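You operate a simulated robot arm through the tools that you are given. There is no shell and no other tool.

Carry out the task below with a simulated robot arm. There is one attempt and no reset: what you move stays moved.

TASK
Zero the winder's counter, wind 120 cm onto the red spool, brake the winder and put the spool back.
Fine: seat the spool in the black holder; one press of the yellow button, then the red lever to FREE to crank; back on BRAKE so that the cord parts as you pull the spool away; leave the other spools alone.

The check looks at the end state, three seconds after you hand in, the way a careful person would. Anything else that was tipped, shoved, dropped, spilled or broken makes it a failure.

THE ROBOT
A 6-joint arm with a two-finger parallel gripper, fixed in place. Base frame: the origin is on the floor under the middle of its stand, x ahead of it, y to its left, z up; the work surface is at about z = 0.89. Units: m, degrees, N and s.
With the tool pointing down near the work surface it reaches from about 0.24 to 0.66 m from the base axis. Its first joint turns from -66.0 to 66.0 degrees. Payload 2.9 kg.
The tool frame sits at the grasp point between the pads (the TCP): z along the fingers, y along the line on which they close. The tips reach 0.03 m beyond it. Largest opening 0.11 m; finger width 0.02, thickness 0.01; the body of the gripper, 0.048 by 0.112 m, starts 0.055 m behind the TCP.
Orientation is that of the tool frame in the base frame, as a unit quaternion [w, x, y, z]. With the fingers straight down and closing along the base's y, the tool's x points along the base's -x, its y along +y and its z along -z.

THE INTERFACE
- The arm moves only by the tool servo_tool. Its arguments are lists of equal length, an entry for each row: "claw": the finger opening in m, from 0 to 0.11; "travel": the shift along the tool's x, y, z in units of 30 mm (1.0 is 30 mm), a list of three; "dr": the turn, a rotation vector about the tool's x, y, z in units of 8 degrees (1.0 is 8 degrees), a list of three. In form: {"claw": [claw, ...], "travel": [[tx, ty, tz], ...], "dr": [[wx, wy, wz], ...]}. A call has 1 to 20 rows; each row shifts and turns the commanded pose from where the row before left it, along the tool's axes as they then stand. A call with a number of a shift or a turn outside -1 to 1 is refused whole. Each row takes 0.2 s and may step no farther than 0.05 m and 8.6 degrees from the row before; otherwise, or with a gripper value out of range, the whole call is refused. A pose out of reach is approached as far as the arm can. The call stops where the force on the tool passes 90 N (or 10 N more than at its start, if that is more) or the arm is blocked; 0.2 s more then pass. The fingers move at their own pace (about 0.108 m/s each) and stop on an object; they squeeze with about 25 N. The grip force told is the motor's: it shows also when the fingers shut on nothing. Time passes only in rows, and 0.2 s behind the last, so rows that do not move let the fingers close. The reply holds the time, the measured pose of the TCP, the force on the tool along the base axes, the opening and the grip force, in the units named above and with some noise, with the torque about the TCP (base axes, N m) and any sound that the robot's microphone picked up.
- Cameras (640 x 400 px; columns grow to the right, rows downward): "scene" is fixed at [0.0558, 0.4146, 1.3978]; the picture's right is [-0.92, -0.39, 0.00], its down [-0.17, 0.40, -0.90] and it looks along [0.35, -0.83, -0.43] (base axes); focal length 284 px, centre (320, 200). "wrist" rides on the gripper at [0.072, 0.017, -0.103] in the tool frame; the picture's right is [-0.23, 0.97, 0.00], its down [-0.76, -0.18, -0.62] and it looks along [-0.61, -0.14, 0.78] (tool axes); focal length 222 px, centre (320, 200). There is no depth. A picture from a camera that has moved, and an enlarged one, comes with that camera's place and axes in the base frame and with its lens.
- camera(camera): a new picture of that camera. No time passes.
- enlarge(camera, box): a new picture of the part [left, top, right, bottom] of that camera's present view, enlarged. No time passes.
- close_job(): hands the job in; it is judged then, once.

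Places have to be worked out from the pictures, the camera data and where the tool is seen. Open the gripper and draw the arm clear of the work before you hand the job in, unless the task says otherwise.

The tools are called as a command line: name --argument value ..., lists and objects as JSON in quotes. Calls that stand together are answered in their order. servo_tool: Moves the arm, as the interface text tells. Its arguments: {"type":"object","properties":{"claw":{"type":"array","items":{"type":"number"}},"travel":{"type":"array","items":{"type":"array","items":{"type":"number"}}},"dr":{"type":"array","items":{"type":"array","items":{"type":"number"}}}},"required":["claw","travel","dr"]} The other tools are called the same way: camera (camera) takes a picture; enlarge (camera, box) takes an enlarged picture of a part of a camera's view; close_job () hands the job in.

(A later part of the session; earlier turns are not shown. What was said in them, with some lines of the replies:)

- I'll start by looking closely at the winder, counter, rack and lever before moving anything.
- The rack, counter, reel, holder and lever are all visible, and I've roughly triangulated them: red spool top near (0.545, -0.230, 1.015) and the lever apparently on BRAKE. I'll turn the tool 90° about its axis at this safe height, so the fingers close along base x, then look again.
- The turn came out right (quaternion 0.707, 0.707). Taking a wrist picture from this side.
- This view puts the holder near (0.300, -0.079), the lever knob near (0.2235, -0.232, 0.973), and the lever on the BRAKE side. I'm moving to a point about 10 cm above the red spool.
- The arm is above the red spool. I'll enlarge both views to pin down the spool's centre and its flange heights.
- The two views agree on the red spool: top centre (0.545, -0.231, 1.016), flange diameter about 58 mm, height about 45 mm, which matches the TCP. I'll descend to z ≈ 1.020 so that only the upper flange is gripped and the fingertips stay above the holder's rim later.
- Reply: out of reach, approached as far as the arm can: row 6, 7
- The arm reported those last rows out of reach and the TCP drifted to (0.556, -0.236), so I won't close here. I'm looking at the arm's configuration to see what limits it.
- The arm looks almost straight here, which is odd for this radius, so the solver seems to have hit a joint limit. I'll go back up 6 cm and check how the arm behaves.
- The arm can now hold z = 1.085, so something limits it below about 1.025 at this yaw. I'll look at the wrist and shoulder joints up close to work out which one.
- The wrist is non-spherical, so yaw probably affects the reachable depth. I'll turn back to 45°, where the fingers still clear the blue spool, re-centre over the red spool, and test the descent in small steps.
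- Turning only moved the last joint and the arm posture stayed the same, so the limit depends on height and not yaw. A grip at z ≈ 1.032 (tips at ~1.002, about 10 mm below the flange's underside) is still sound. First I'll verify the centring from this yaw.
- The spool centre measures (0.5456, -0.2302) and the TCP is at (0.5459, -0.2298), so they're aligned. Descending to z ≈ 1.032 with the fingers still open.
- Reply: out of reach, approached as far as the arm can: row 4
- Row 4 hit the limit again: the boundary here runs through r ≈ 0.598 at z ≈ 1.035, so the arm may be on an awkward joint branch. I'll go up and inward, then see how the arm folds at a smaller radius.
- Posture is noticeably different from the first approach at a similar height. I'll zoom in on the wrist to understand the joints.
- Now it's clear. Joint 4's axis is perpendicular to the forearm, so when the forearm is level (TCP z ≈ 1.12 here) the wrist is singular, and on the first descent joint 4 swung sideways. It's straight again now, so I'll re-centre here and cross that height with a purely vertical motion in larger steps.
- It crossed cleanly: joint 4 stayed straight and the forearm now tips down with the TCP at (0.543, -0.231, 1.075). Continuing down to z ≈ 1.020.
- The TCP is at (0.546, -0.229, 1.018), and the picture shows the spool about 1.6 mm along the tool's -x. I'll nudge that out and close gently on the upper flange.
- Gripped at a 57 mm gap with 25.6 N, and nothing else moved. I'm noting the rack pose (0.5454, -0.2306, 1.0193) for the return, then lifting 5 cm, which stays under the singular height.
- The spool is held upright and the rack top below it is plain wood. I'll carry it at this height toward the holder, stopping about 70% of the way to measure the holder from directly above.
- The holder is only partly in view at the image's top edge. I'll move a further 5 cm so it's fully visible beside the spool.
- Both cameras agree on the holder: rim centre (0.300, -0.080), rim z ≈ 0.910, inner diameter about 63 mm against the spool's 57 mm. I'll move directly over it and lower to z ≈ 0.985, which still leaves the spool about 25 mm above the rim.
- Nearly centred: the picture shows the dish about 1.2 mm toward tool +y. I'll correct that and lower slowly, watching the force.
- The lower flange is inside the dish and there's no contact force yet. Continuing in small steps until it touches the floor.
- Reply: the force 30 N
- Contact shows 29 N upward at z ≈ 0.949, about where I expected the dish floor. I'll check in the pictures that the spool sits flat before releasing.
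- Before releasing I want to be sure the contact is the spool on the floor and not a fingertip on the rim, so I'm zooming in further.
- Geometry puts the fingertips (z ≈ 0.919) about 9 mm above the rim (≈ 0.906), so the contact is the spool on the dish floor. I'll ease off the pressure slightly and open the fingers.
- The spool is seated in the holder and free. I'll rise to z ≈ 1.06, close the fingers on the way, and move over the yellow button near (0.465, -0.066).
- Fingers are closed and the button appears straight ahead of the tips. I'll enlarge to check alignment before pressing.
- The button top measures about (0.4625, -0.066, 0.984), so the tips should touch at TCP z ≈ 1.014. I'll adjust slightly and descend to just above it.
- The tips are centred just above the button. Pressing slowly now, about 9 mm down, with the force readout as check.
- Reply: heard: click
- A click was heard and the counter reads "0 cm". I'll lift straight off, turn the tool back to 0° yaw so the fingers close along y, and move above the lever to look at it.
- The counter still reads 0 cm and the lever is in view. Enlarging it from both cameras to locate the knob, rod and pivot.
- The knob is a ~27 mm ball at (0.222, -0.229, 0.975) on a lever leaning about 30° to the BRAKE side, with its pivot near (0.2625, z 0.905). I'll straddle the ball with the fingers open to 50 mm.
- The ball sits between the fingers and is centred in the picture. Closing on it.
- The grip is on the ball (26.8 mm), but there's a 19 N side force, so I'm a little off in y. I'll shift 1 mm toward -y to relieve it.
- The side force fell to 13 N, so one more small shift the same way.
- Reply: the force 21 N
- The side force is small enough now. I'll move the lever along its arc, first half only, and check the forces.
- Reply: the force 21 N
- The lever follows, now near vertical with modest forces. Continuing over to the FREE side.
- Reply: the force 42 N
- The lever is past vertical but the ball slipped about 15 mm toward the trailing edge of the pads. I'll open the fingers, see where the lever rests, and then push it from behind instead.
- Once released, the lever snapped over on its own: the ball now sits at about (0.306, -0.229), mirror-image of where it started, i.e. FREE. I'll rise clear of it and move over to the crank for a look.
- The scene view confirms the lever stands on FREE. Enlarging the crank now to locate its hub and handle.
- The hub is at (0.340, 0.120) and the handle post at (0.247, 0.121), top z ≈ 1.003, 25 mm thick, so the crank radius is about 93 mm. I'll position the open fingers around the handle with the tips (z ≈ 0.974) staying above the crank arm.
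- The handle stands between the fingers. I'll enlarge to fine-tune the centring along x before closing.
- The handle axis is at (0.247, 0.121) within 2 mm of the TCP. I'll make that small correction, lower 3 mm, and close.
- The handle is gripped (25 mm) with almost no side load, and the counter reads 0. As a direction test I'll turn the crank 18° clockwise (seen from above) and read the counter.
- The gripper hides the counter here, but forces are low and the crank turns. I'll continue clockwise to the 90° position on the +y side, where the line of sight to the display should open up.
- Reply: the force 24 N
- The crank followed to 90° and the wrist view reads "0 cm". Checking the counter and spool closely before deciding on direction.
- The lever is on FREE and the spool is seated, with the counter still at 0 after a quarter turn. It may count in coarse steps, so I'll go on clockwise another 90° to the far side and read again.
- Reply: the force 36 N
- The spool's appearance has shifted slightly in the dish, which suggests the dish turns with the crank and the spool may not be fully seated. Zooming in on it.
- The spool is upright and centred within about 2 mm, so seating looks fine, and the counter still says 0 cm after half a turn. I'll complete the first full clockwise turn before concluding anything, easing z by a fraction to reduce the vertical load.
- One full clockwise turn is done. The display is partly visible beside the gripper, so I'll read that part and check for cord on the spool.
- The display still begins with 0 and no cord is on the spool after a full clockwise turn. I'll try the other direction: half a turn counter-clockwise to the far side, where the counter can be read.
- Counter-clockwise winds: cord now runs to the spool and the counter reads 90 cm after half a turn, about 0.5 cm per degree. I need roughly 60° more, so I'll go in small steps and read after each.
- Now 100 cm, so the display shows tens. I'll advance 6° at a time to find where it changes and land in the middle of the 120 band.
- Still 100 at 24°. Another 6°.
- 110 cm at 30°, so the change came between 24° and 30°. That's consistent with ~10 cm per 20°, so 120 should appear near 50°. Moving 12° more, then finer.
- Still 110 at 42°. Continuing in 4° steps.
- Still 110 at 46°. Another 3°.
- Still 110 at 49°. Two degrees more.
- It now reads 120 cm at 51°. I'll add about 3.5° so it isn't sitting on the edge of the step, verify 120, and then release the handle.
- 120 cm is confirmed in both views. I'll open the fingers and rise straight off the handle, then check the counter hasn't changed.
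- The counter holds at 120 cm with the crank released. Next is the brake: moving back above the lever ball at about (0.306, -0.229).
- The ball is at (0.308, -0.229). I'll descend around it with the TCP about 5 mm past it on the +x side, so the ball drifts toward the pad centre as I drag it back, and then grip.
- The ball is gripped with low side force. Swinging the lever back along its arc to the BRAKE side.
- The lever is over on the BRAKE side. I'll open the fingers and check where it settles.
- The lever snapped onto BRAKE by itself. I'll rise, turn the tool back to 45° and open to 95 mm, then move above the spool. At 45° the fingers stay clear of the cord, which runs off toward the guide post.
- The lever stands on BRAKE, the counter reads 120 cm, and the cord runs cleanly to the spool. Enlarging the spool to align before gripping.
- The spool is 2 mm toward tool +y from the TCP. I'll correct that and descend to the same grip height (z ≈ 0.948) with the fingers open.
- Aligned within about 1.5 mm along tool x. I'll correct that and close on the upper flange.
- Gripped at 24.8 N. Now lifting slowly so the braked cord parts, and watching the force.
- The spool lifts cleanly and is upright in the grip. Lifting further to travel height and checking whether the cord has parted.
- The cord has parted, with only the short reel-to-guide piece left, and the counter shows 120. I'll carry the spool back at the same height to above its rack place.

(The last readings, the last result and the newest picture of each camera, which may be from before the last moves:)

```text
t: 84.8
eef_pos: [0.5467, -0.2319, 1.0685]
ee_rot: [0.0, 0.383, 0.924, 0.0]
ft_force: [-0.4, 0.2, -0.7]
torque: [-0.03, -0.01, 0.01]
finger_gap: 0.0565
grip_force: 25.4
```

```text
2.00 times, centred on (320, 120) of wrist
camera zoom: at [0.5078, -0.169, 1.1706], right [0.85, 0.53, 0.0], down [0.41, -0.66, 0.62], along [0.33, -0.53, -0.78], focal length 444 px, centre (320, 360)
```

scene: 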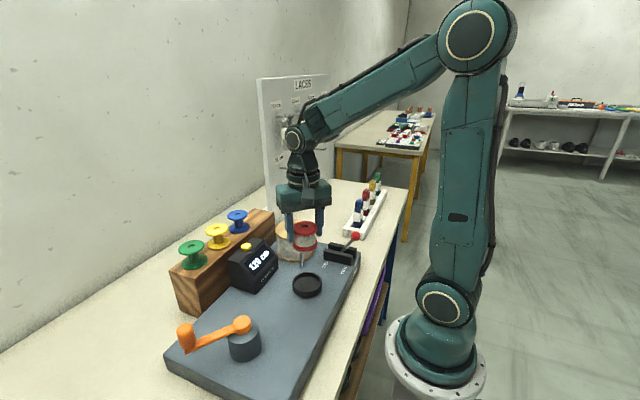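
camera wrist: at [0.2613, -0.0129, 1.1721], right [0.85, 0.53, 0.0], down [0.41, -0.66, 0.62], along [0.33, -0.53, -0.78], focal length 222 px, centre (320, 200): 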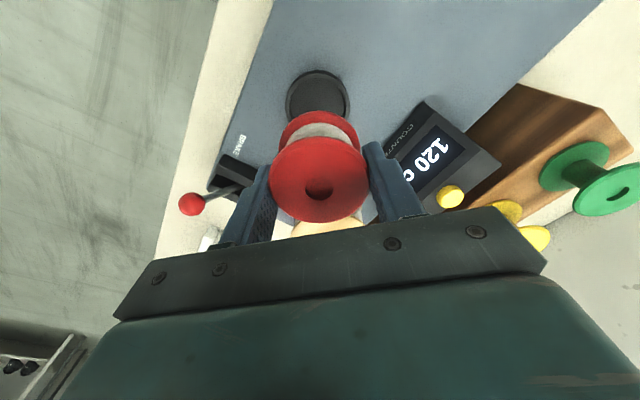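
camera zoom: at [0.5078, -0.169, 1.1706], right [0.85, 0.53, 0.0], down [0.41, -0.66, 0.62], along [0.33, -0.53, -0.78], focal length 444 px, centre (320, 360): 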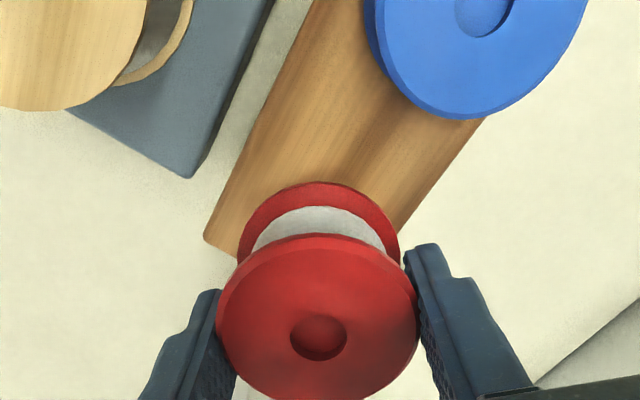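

The spool is back over its place; comparing with the lift-off picture, it's about 2–3 mm off along tool -x. I'll correct that and lower to just above the rack.

servo_tool --claw '[0.05, 0.05, 0.05, 0.05, 0.05, 0.05]' --travel '[[0.09, 0, 0], [0, 0, 0.4], [0, 0, 0.4], [0, 0, 0.4], [0, 0, 0.3], [0, 0, 0]]' --dr '[[0, 0, 0], [0, 0, 0], [0, 0, 0], [0, 0, 0], [0, 0, 0], [0, 0, 0]]'

enlarge --camera "scene" --box '[200, 150, 320, 225]'

enlarge --camera "wrist" --box '[200, 60, 440, 210]'

```text
t: 86.2
eef_pos: [0.5452, -0.2296, 1.0235]
ee_rot: [0.001, 0.383, 0.924, 0.001]
ft_force: [-0.2, -0.3, -0.7]
torque: [-0.02, 0.0, 0.01]
finger_gap: 0.0563
grip_force: 25.4
```

```text
5.33 times, centred on (260, 188) of scene
camera zoom: at [0.0558, 0.4145, 1.3978], right [-0.92, -0.39, 0.0], down [-0.17, 0.4, -0.9], along [0.35, -0.83, -0.43], focal length 1517 px, centre (640, 267)
```

zoom: 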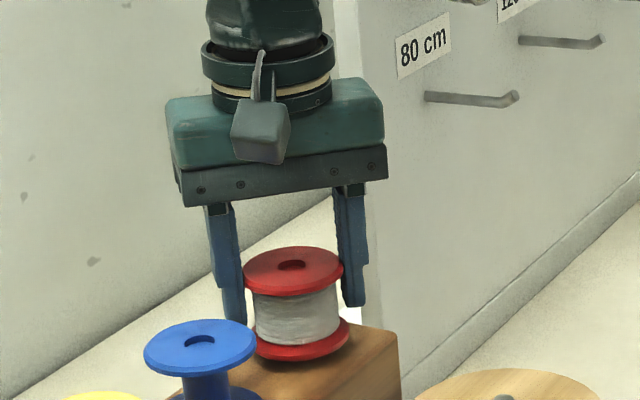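

```text
2.67 times, centred on (320, 135) of wrist
camera zoom: at [0.5057, -0.1663, 1.126], right [0.85, 0.53, 0.0], down [0.41, -0.66, 0.62], along [0.33, -0.53, -0.78], focal length 592 px, centre (320, 373)
```

zoom: 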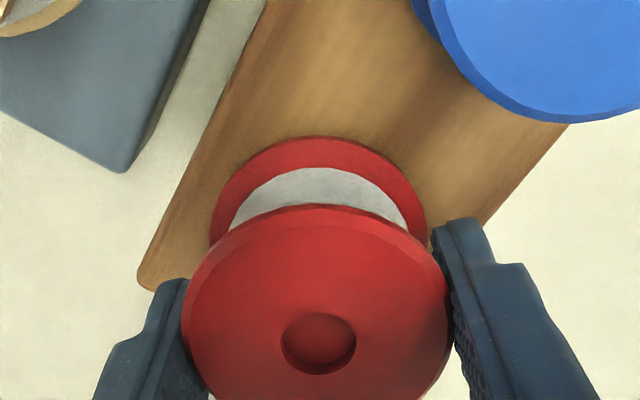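

About 7 mm above the rack top and well placed. Lowering in small steps with force checks.

servo_tool --claw '[0.05, 0.05, 0.05, 0.05, 0.05]' --travel '[[0, 0, 0.05], [0, 0, 0.05], [0, 0, 0.05], [0, 0, 0.03], [0, 0, 0]]' --dr '[[0, 0, 0], [0, 0, 0], [0, 0, 0], [0, 0, 0], [0, 0, 0]]'

```text
t: 87.4
eef_pos: [0.545, -0.2306, 1.0181]
ee_rot: [0.0, 0.383, 0.924, 0.001]
ft_force: [0.9, -0.1, -0.4]
torque: [0.0, -0.04, 0.01]
finger_gap: 0.0563
grip_force: 24.9
```

No contact yet at z ≈ 1.018. Continuing down in ~1 mm steps.

servo_tool --claw '[0.05, 0.05, 0.05, 0.05]' --travel '[[0, 0, 0.035], [0, 0, 0.035], [0, 0, 0.03], [0, 0, 0]]' --dr '[[0, 0, 0], [0, 0, 0], [0, 0, 0], [0, 0, 0]]'

enlarge --camera "scene" --box '[200, 150, 320, 225]'

```text
t: 88.4
eef_pos: [0.5444, -0.2306, 1.0171]
ee_rot: [0.0, 0.383, 0.924, 0.001]
ft_force: [-0.4, -0.6, -0.8]
torque: [-0.02, -0.02, -0.03]
finger_gap: 0.0565
grip_force: 24.7
```

```text
5.33 times, centred on (260, 188) of scene
camera zoom: at [0.0558, 0.4145, 1.3978], right [-0.92, -0.39, 0.0], down [-0.17, 0.4, -0.9], along [0.35, -0.83, -0.43], focal length 1517 px, centre (640, 267)
```

zoom: 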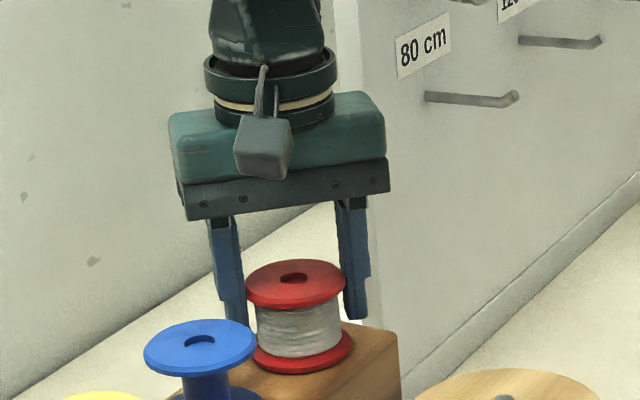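

There's still no contact force, and the spool looks slightly tilted in the grip (left side lower). I'll look closely at the gap under its lower flange.

enlarge --camera "scene" --box '[236, 190, 284, 226]'

enlarge --camera "wrist" --box '[220, 80, 420, 205]'

```text
11.11 times, centred on (260, 208) of scene
camera zoom: at [0.0558, 0.4145, 1.3978], right [-0.92, -0.39, 0.0], down [-0.17, 0.4, -0.9], along [0.35, -0.83, -0.43], focal length 3161 px, centre (987, 111)
```

zoom: 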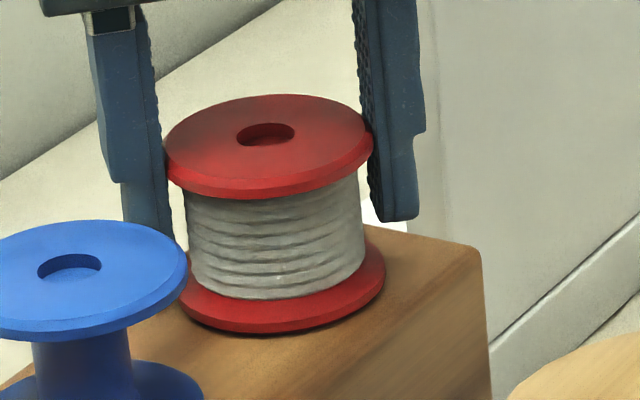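

```text
3.20 times, centred on (320, 142) of wrist
camera zoom: at [0.5052, -0.1664, 1.1179], right [0.85, 0.53, 0.0], down [0.41, -0.66, 0.62], along [0.33, -0.53, -0.78], focal length 711 px, centre (320, 384)
```

zoom: 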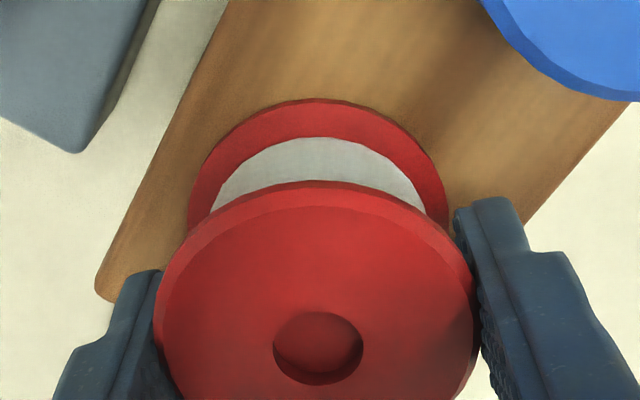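

Compared with the original picture, the top flange centre is at (255.3, 203.2) px against (255.0, 202.9) px, so the spool is upright, in its original place, and practically at rack height. One more millimetre to feel contact.

servo_tool --claw '[0.05, 0.05, 0.05, 0.05]' --travel '[[0, 0, 0.03], [0, 0, 0.03], [0, 0, 0], [0, 0, 0]]' --dr '[[0, 0, 0], [0, 0, 0], [0, 0, 0], [0, 0, 0]]'

```text
t: 89.4
eef_pos: [0.5446, -0.229, 1.0162]
ee_rot: [0.002, 0.383, 0.924, 0.0]
ft_force: [-4.8, 1.4, 14.0]
torque: [0.02, 0.36, 0.03]
finger_gap: 0.0566
grip_force: 24.8
```

14 N of contact: the spool is standing on the rack. I'll relieve the pressure slightly and open the fingers.

servo_tool --claw '[0.05, 0.06, 0.07, 0.085, 0.095, 0.095, 0.095]' --travel '[[0, 0, -0.025], [0, 0, 0], [0, 0, 0], [0, 0, 0], [0, 0, 0], [0, 0, 0], [0, 0, 0]]' --dr '[[0, 0, 0], [0, 0, 0], [0, 0, 0], [0, 0, 0], [0, 0, 0], [0, 0, 0], [0, 0, 0]]'

enlarge --camera "scene" --box '[200, 150, 320, 225]'

enlarge --camera "wrist" --box '[200, 60, 440, 210]'

```text
t: 91.0
eef_pos: [0.5436, -0.2296, 1.014]
ee_rot: [0.001, 0.382, 0.924, 0.001]
ft_force: [-0.7, 0.3, -0.7]
torque: [0.03, 0.0, -0.02]
finger_gap: 0.0951
grip_force: 0.0
```

```text
5.33 times, centred on (260, 188) of scene
camera zoom: at [0.0558, 0.4146, 1.3978], right [-0.92, -0.39, 0.0], down [-0.17, 0.4, -0.9], along [0.35, -0.83, -0.43], focal length 1517 px, centre (640, 267)
```

zoom: 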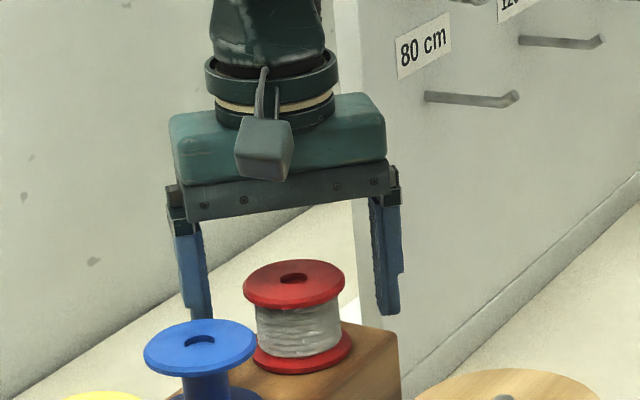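

```text
2.67 times, centred on (320, 135) of wrist
camera zoom: at [0.5051, -0.1667, 1.1169], right [0.85, 0.53, 0.0], down [0.41, -0.66, 0.62], along [0.33, -0.53, -0.78], focal length 592 px, centre (320, 373)
```

zoom: 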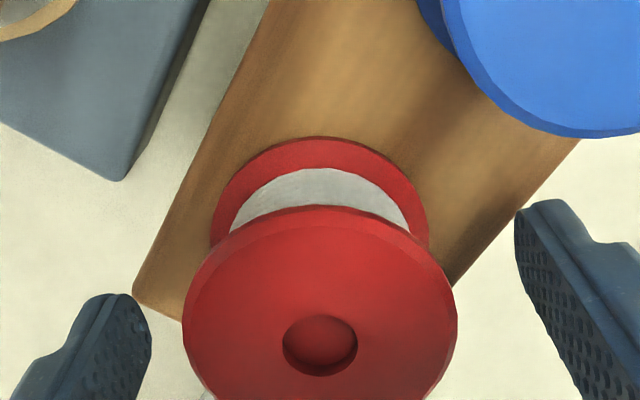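

The red spool stands freely in its rack place. I'll rise clear of it, stay below the singular height while moving inward, then rise over the middle of the bench.

servo_tool --claw '[0.095, 0.095, 0.095, 0.095, 0.095, 0.095, 0.095, 0.095, 0.095, 0.095, 0.095, 0.095, 0.095, 0.095]' --travel '[[0, 0, -0.5], [0, 0, -0.7], [0, 0, -0.8], [0.92, -0.047, 0], [0.92, -0.047, 0], [0.92, -0.047, 0], [0.92, -0.047, 0], [0.92, -0.047, 0], [0.92, -0.047, 0], [0.92, -0.047, 0], [0, 0, -0.8], [0, 0, -0.8], [0, 0, -0.8], [0, 0, 0]]' --dr '[[0, 0, 0], [0, 0, 0], [0, 0, 0], [0, 0, 0], [0, 0, 0], [0, 0, 0], [0, 0, 0], [0, 0, 0], [0, 0, 0], [0, 0, 0], [0, 0, 0], [0, 0, 0], [0, 0, 0], [0, 0, 0]]'

camera --camera "scene"

enlarge --camera "scene" --box '[160, 180, 400, 330]'

camera --camera "wrist"

```text
t: 94.0
eef_pos: [0.4004, -0.1013, 1.1459]
ee_rot: [0.001, 0.383, 0.924, 0.0]
ft_force: [0.2, 1.2, -0.4]
torque: [0.0, 0.04, -0.03]
finger_gap: 0.095
grip_force: 0.1
```

```text
taken
```

scene: 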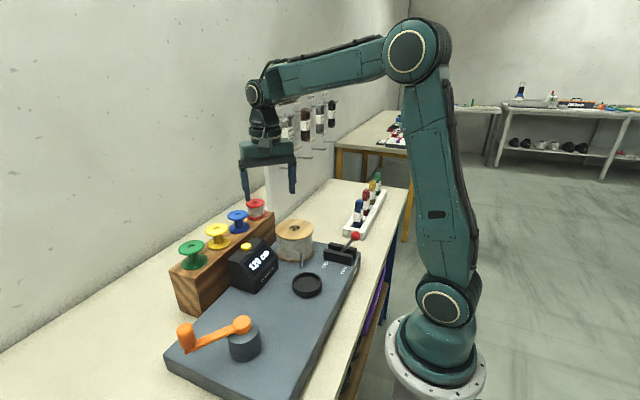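

```text
2.67 times, centred on (280, 255) of scene
camera zoom: at [0.0558, 0.4146, 1.3978], right [-0.92, -0.39, 0.0], down [-0.17, 0.4, -0.9], along [0.35, -0.83, -0.43], focal length 759 px, centre (427, 53)
```

zoom: 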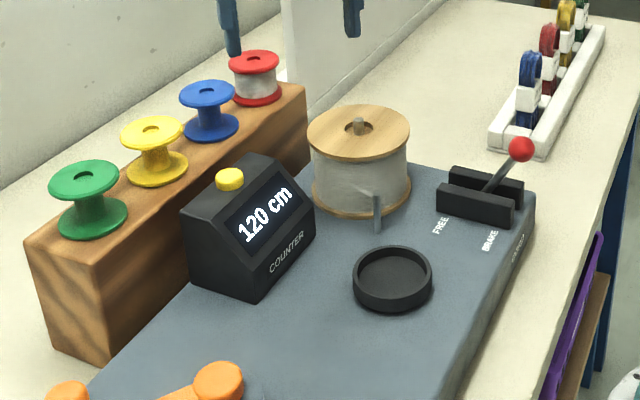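

```text
taken
camera wrist: at [0.3615, -0.0385, 1.2473], right [0.85, 0.53, 0.0], down [0.41, -0.66, 0.62], along [0.33, -0.53, -0.78], focal length 222 px, centre (320, 200)
```

wrist: 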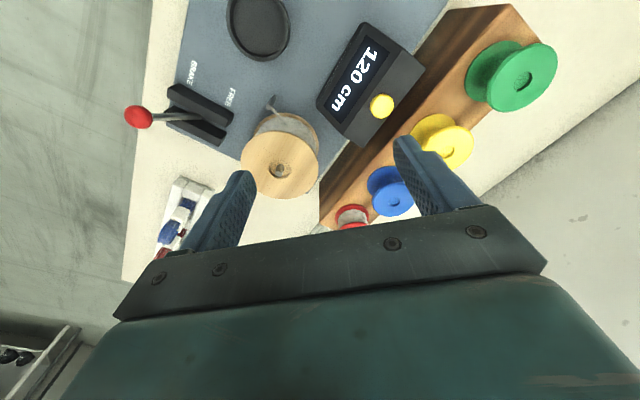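

Everything looks right: counter at 120 cm, lever exactly where it started on BRAKE, wound red spool in its rack place, and the other spools undisturbed. One last close look at the red spool before handing in.

enlarge --camera "scene" --box '[208, 180, 288, 230]'

enlarge --camera "scene" --box '[160, 280, 320, 390]'

```text
8.00 times, centred on (248, 205) of scene
camera zoom: at [0.0558, 0.4146, 1.3978], right [-0.92, -0.39, 0.0], down [-0.17, 0.4, -0.9], along [0.35, -0.83, -0.43], focal length 2276 px, centre (896, 160)
```

zoom: 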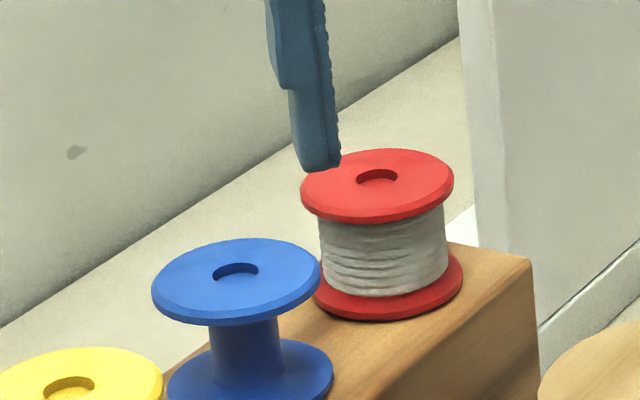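

```text
3.64 times, centred on (240, 335) of scene
camera zoom: at [0.0558, 0.4146, 1.3978], right [-0.92, -0.39, 0.0], down [-0.17, 0.4, -0.9], along [0.35, -0.83, -0.43], focal length 1034 px, centre (611, -291)
```

zoom: 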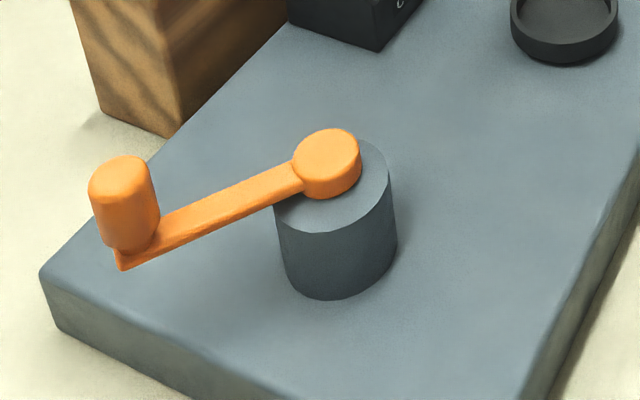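

The red spool is upright with its cord wound, in the same place as at the start. The arm is clear and the gripper is open, so I'm handing in the job.

close_job

```text
The job is handed in.
```

The job is done and handed in. The red spool has 120 cm on it by the counter and is back upright in its own place on the rack.

- **Counter:** I pressed the yellow button once, it went to 0 cm, and it read 120 cm at the end.
- **Length:** The display only shows steps of 10 cm, so the true length could be a few centimetres either side of 120. I stopped about 3.5° of crank past the point where it changed to 120.
- **Winding direction:** I first cranked one full turn clockwise, and the counter stayed at 0. Turning counter-clockwise wound the cord.
- **Brake and cord:** The lever is back on BRAKE, and the cord parted when I lifted the spool out of the holder. A short end remains between the reel and the guide post.
- **Everything else:** The last pictures show the other spools where they were, and nothing tipped or dropped. The crank is left at a different angle from where it began.

The gripper is open and the arm is drawn clear above the bench.
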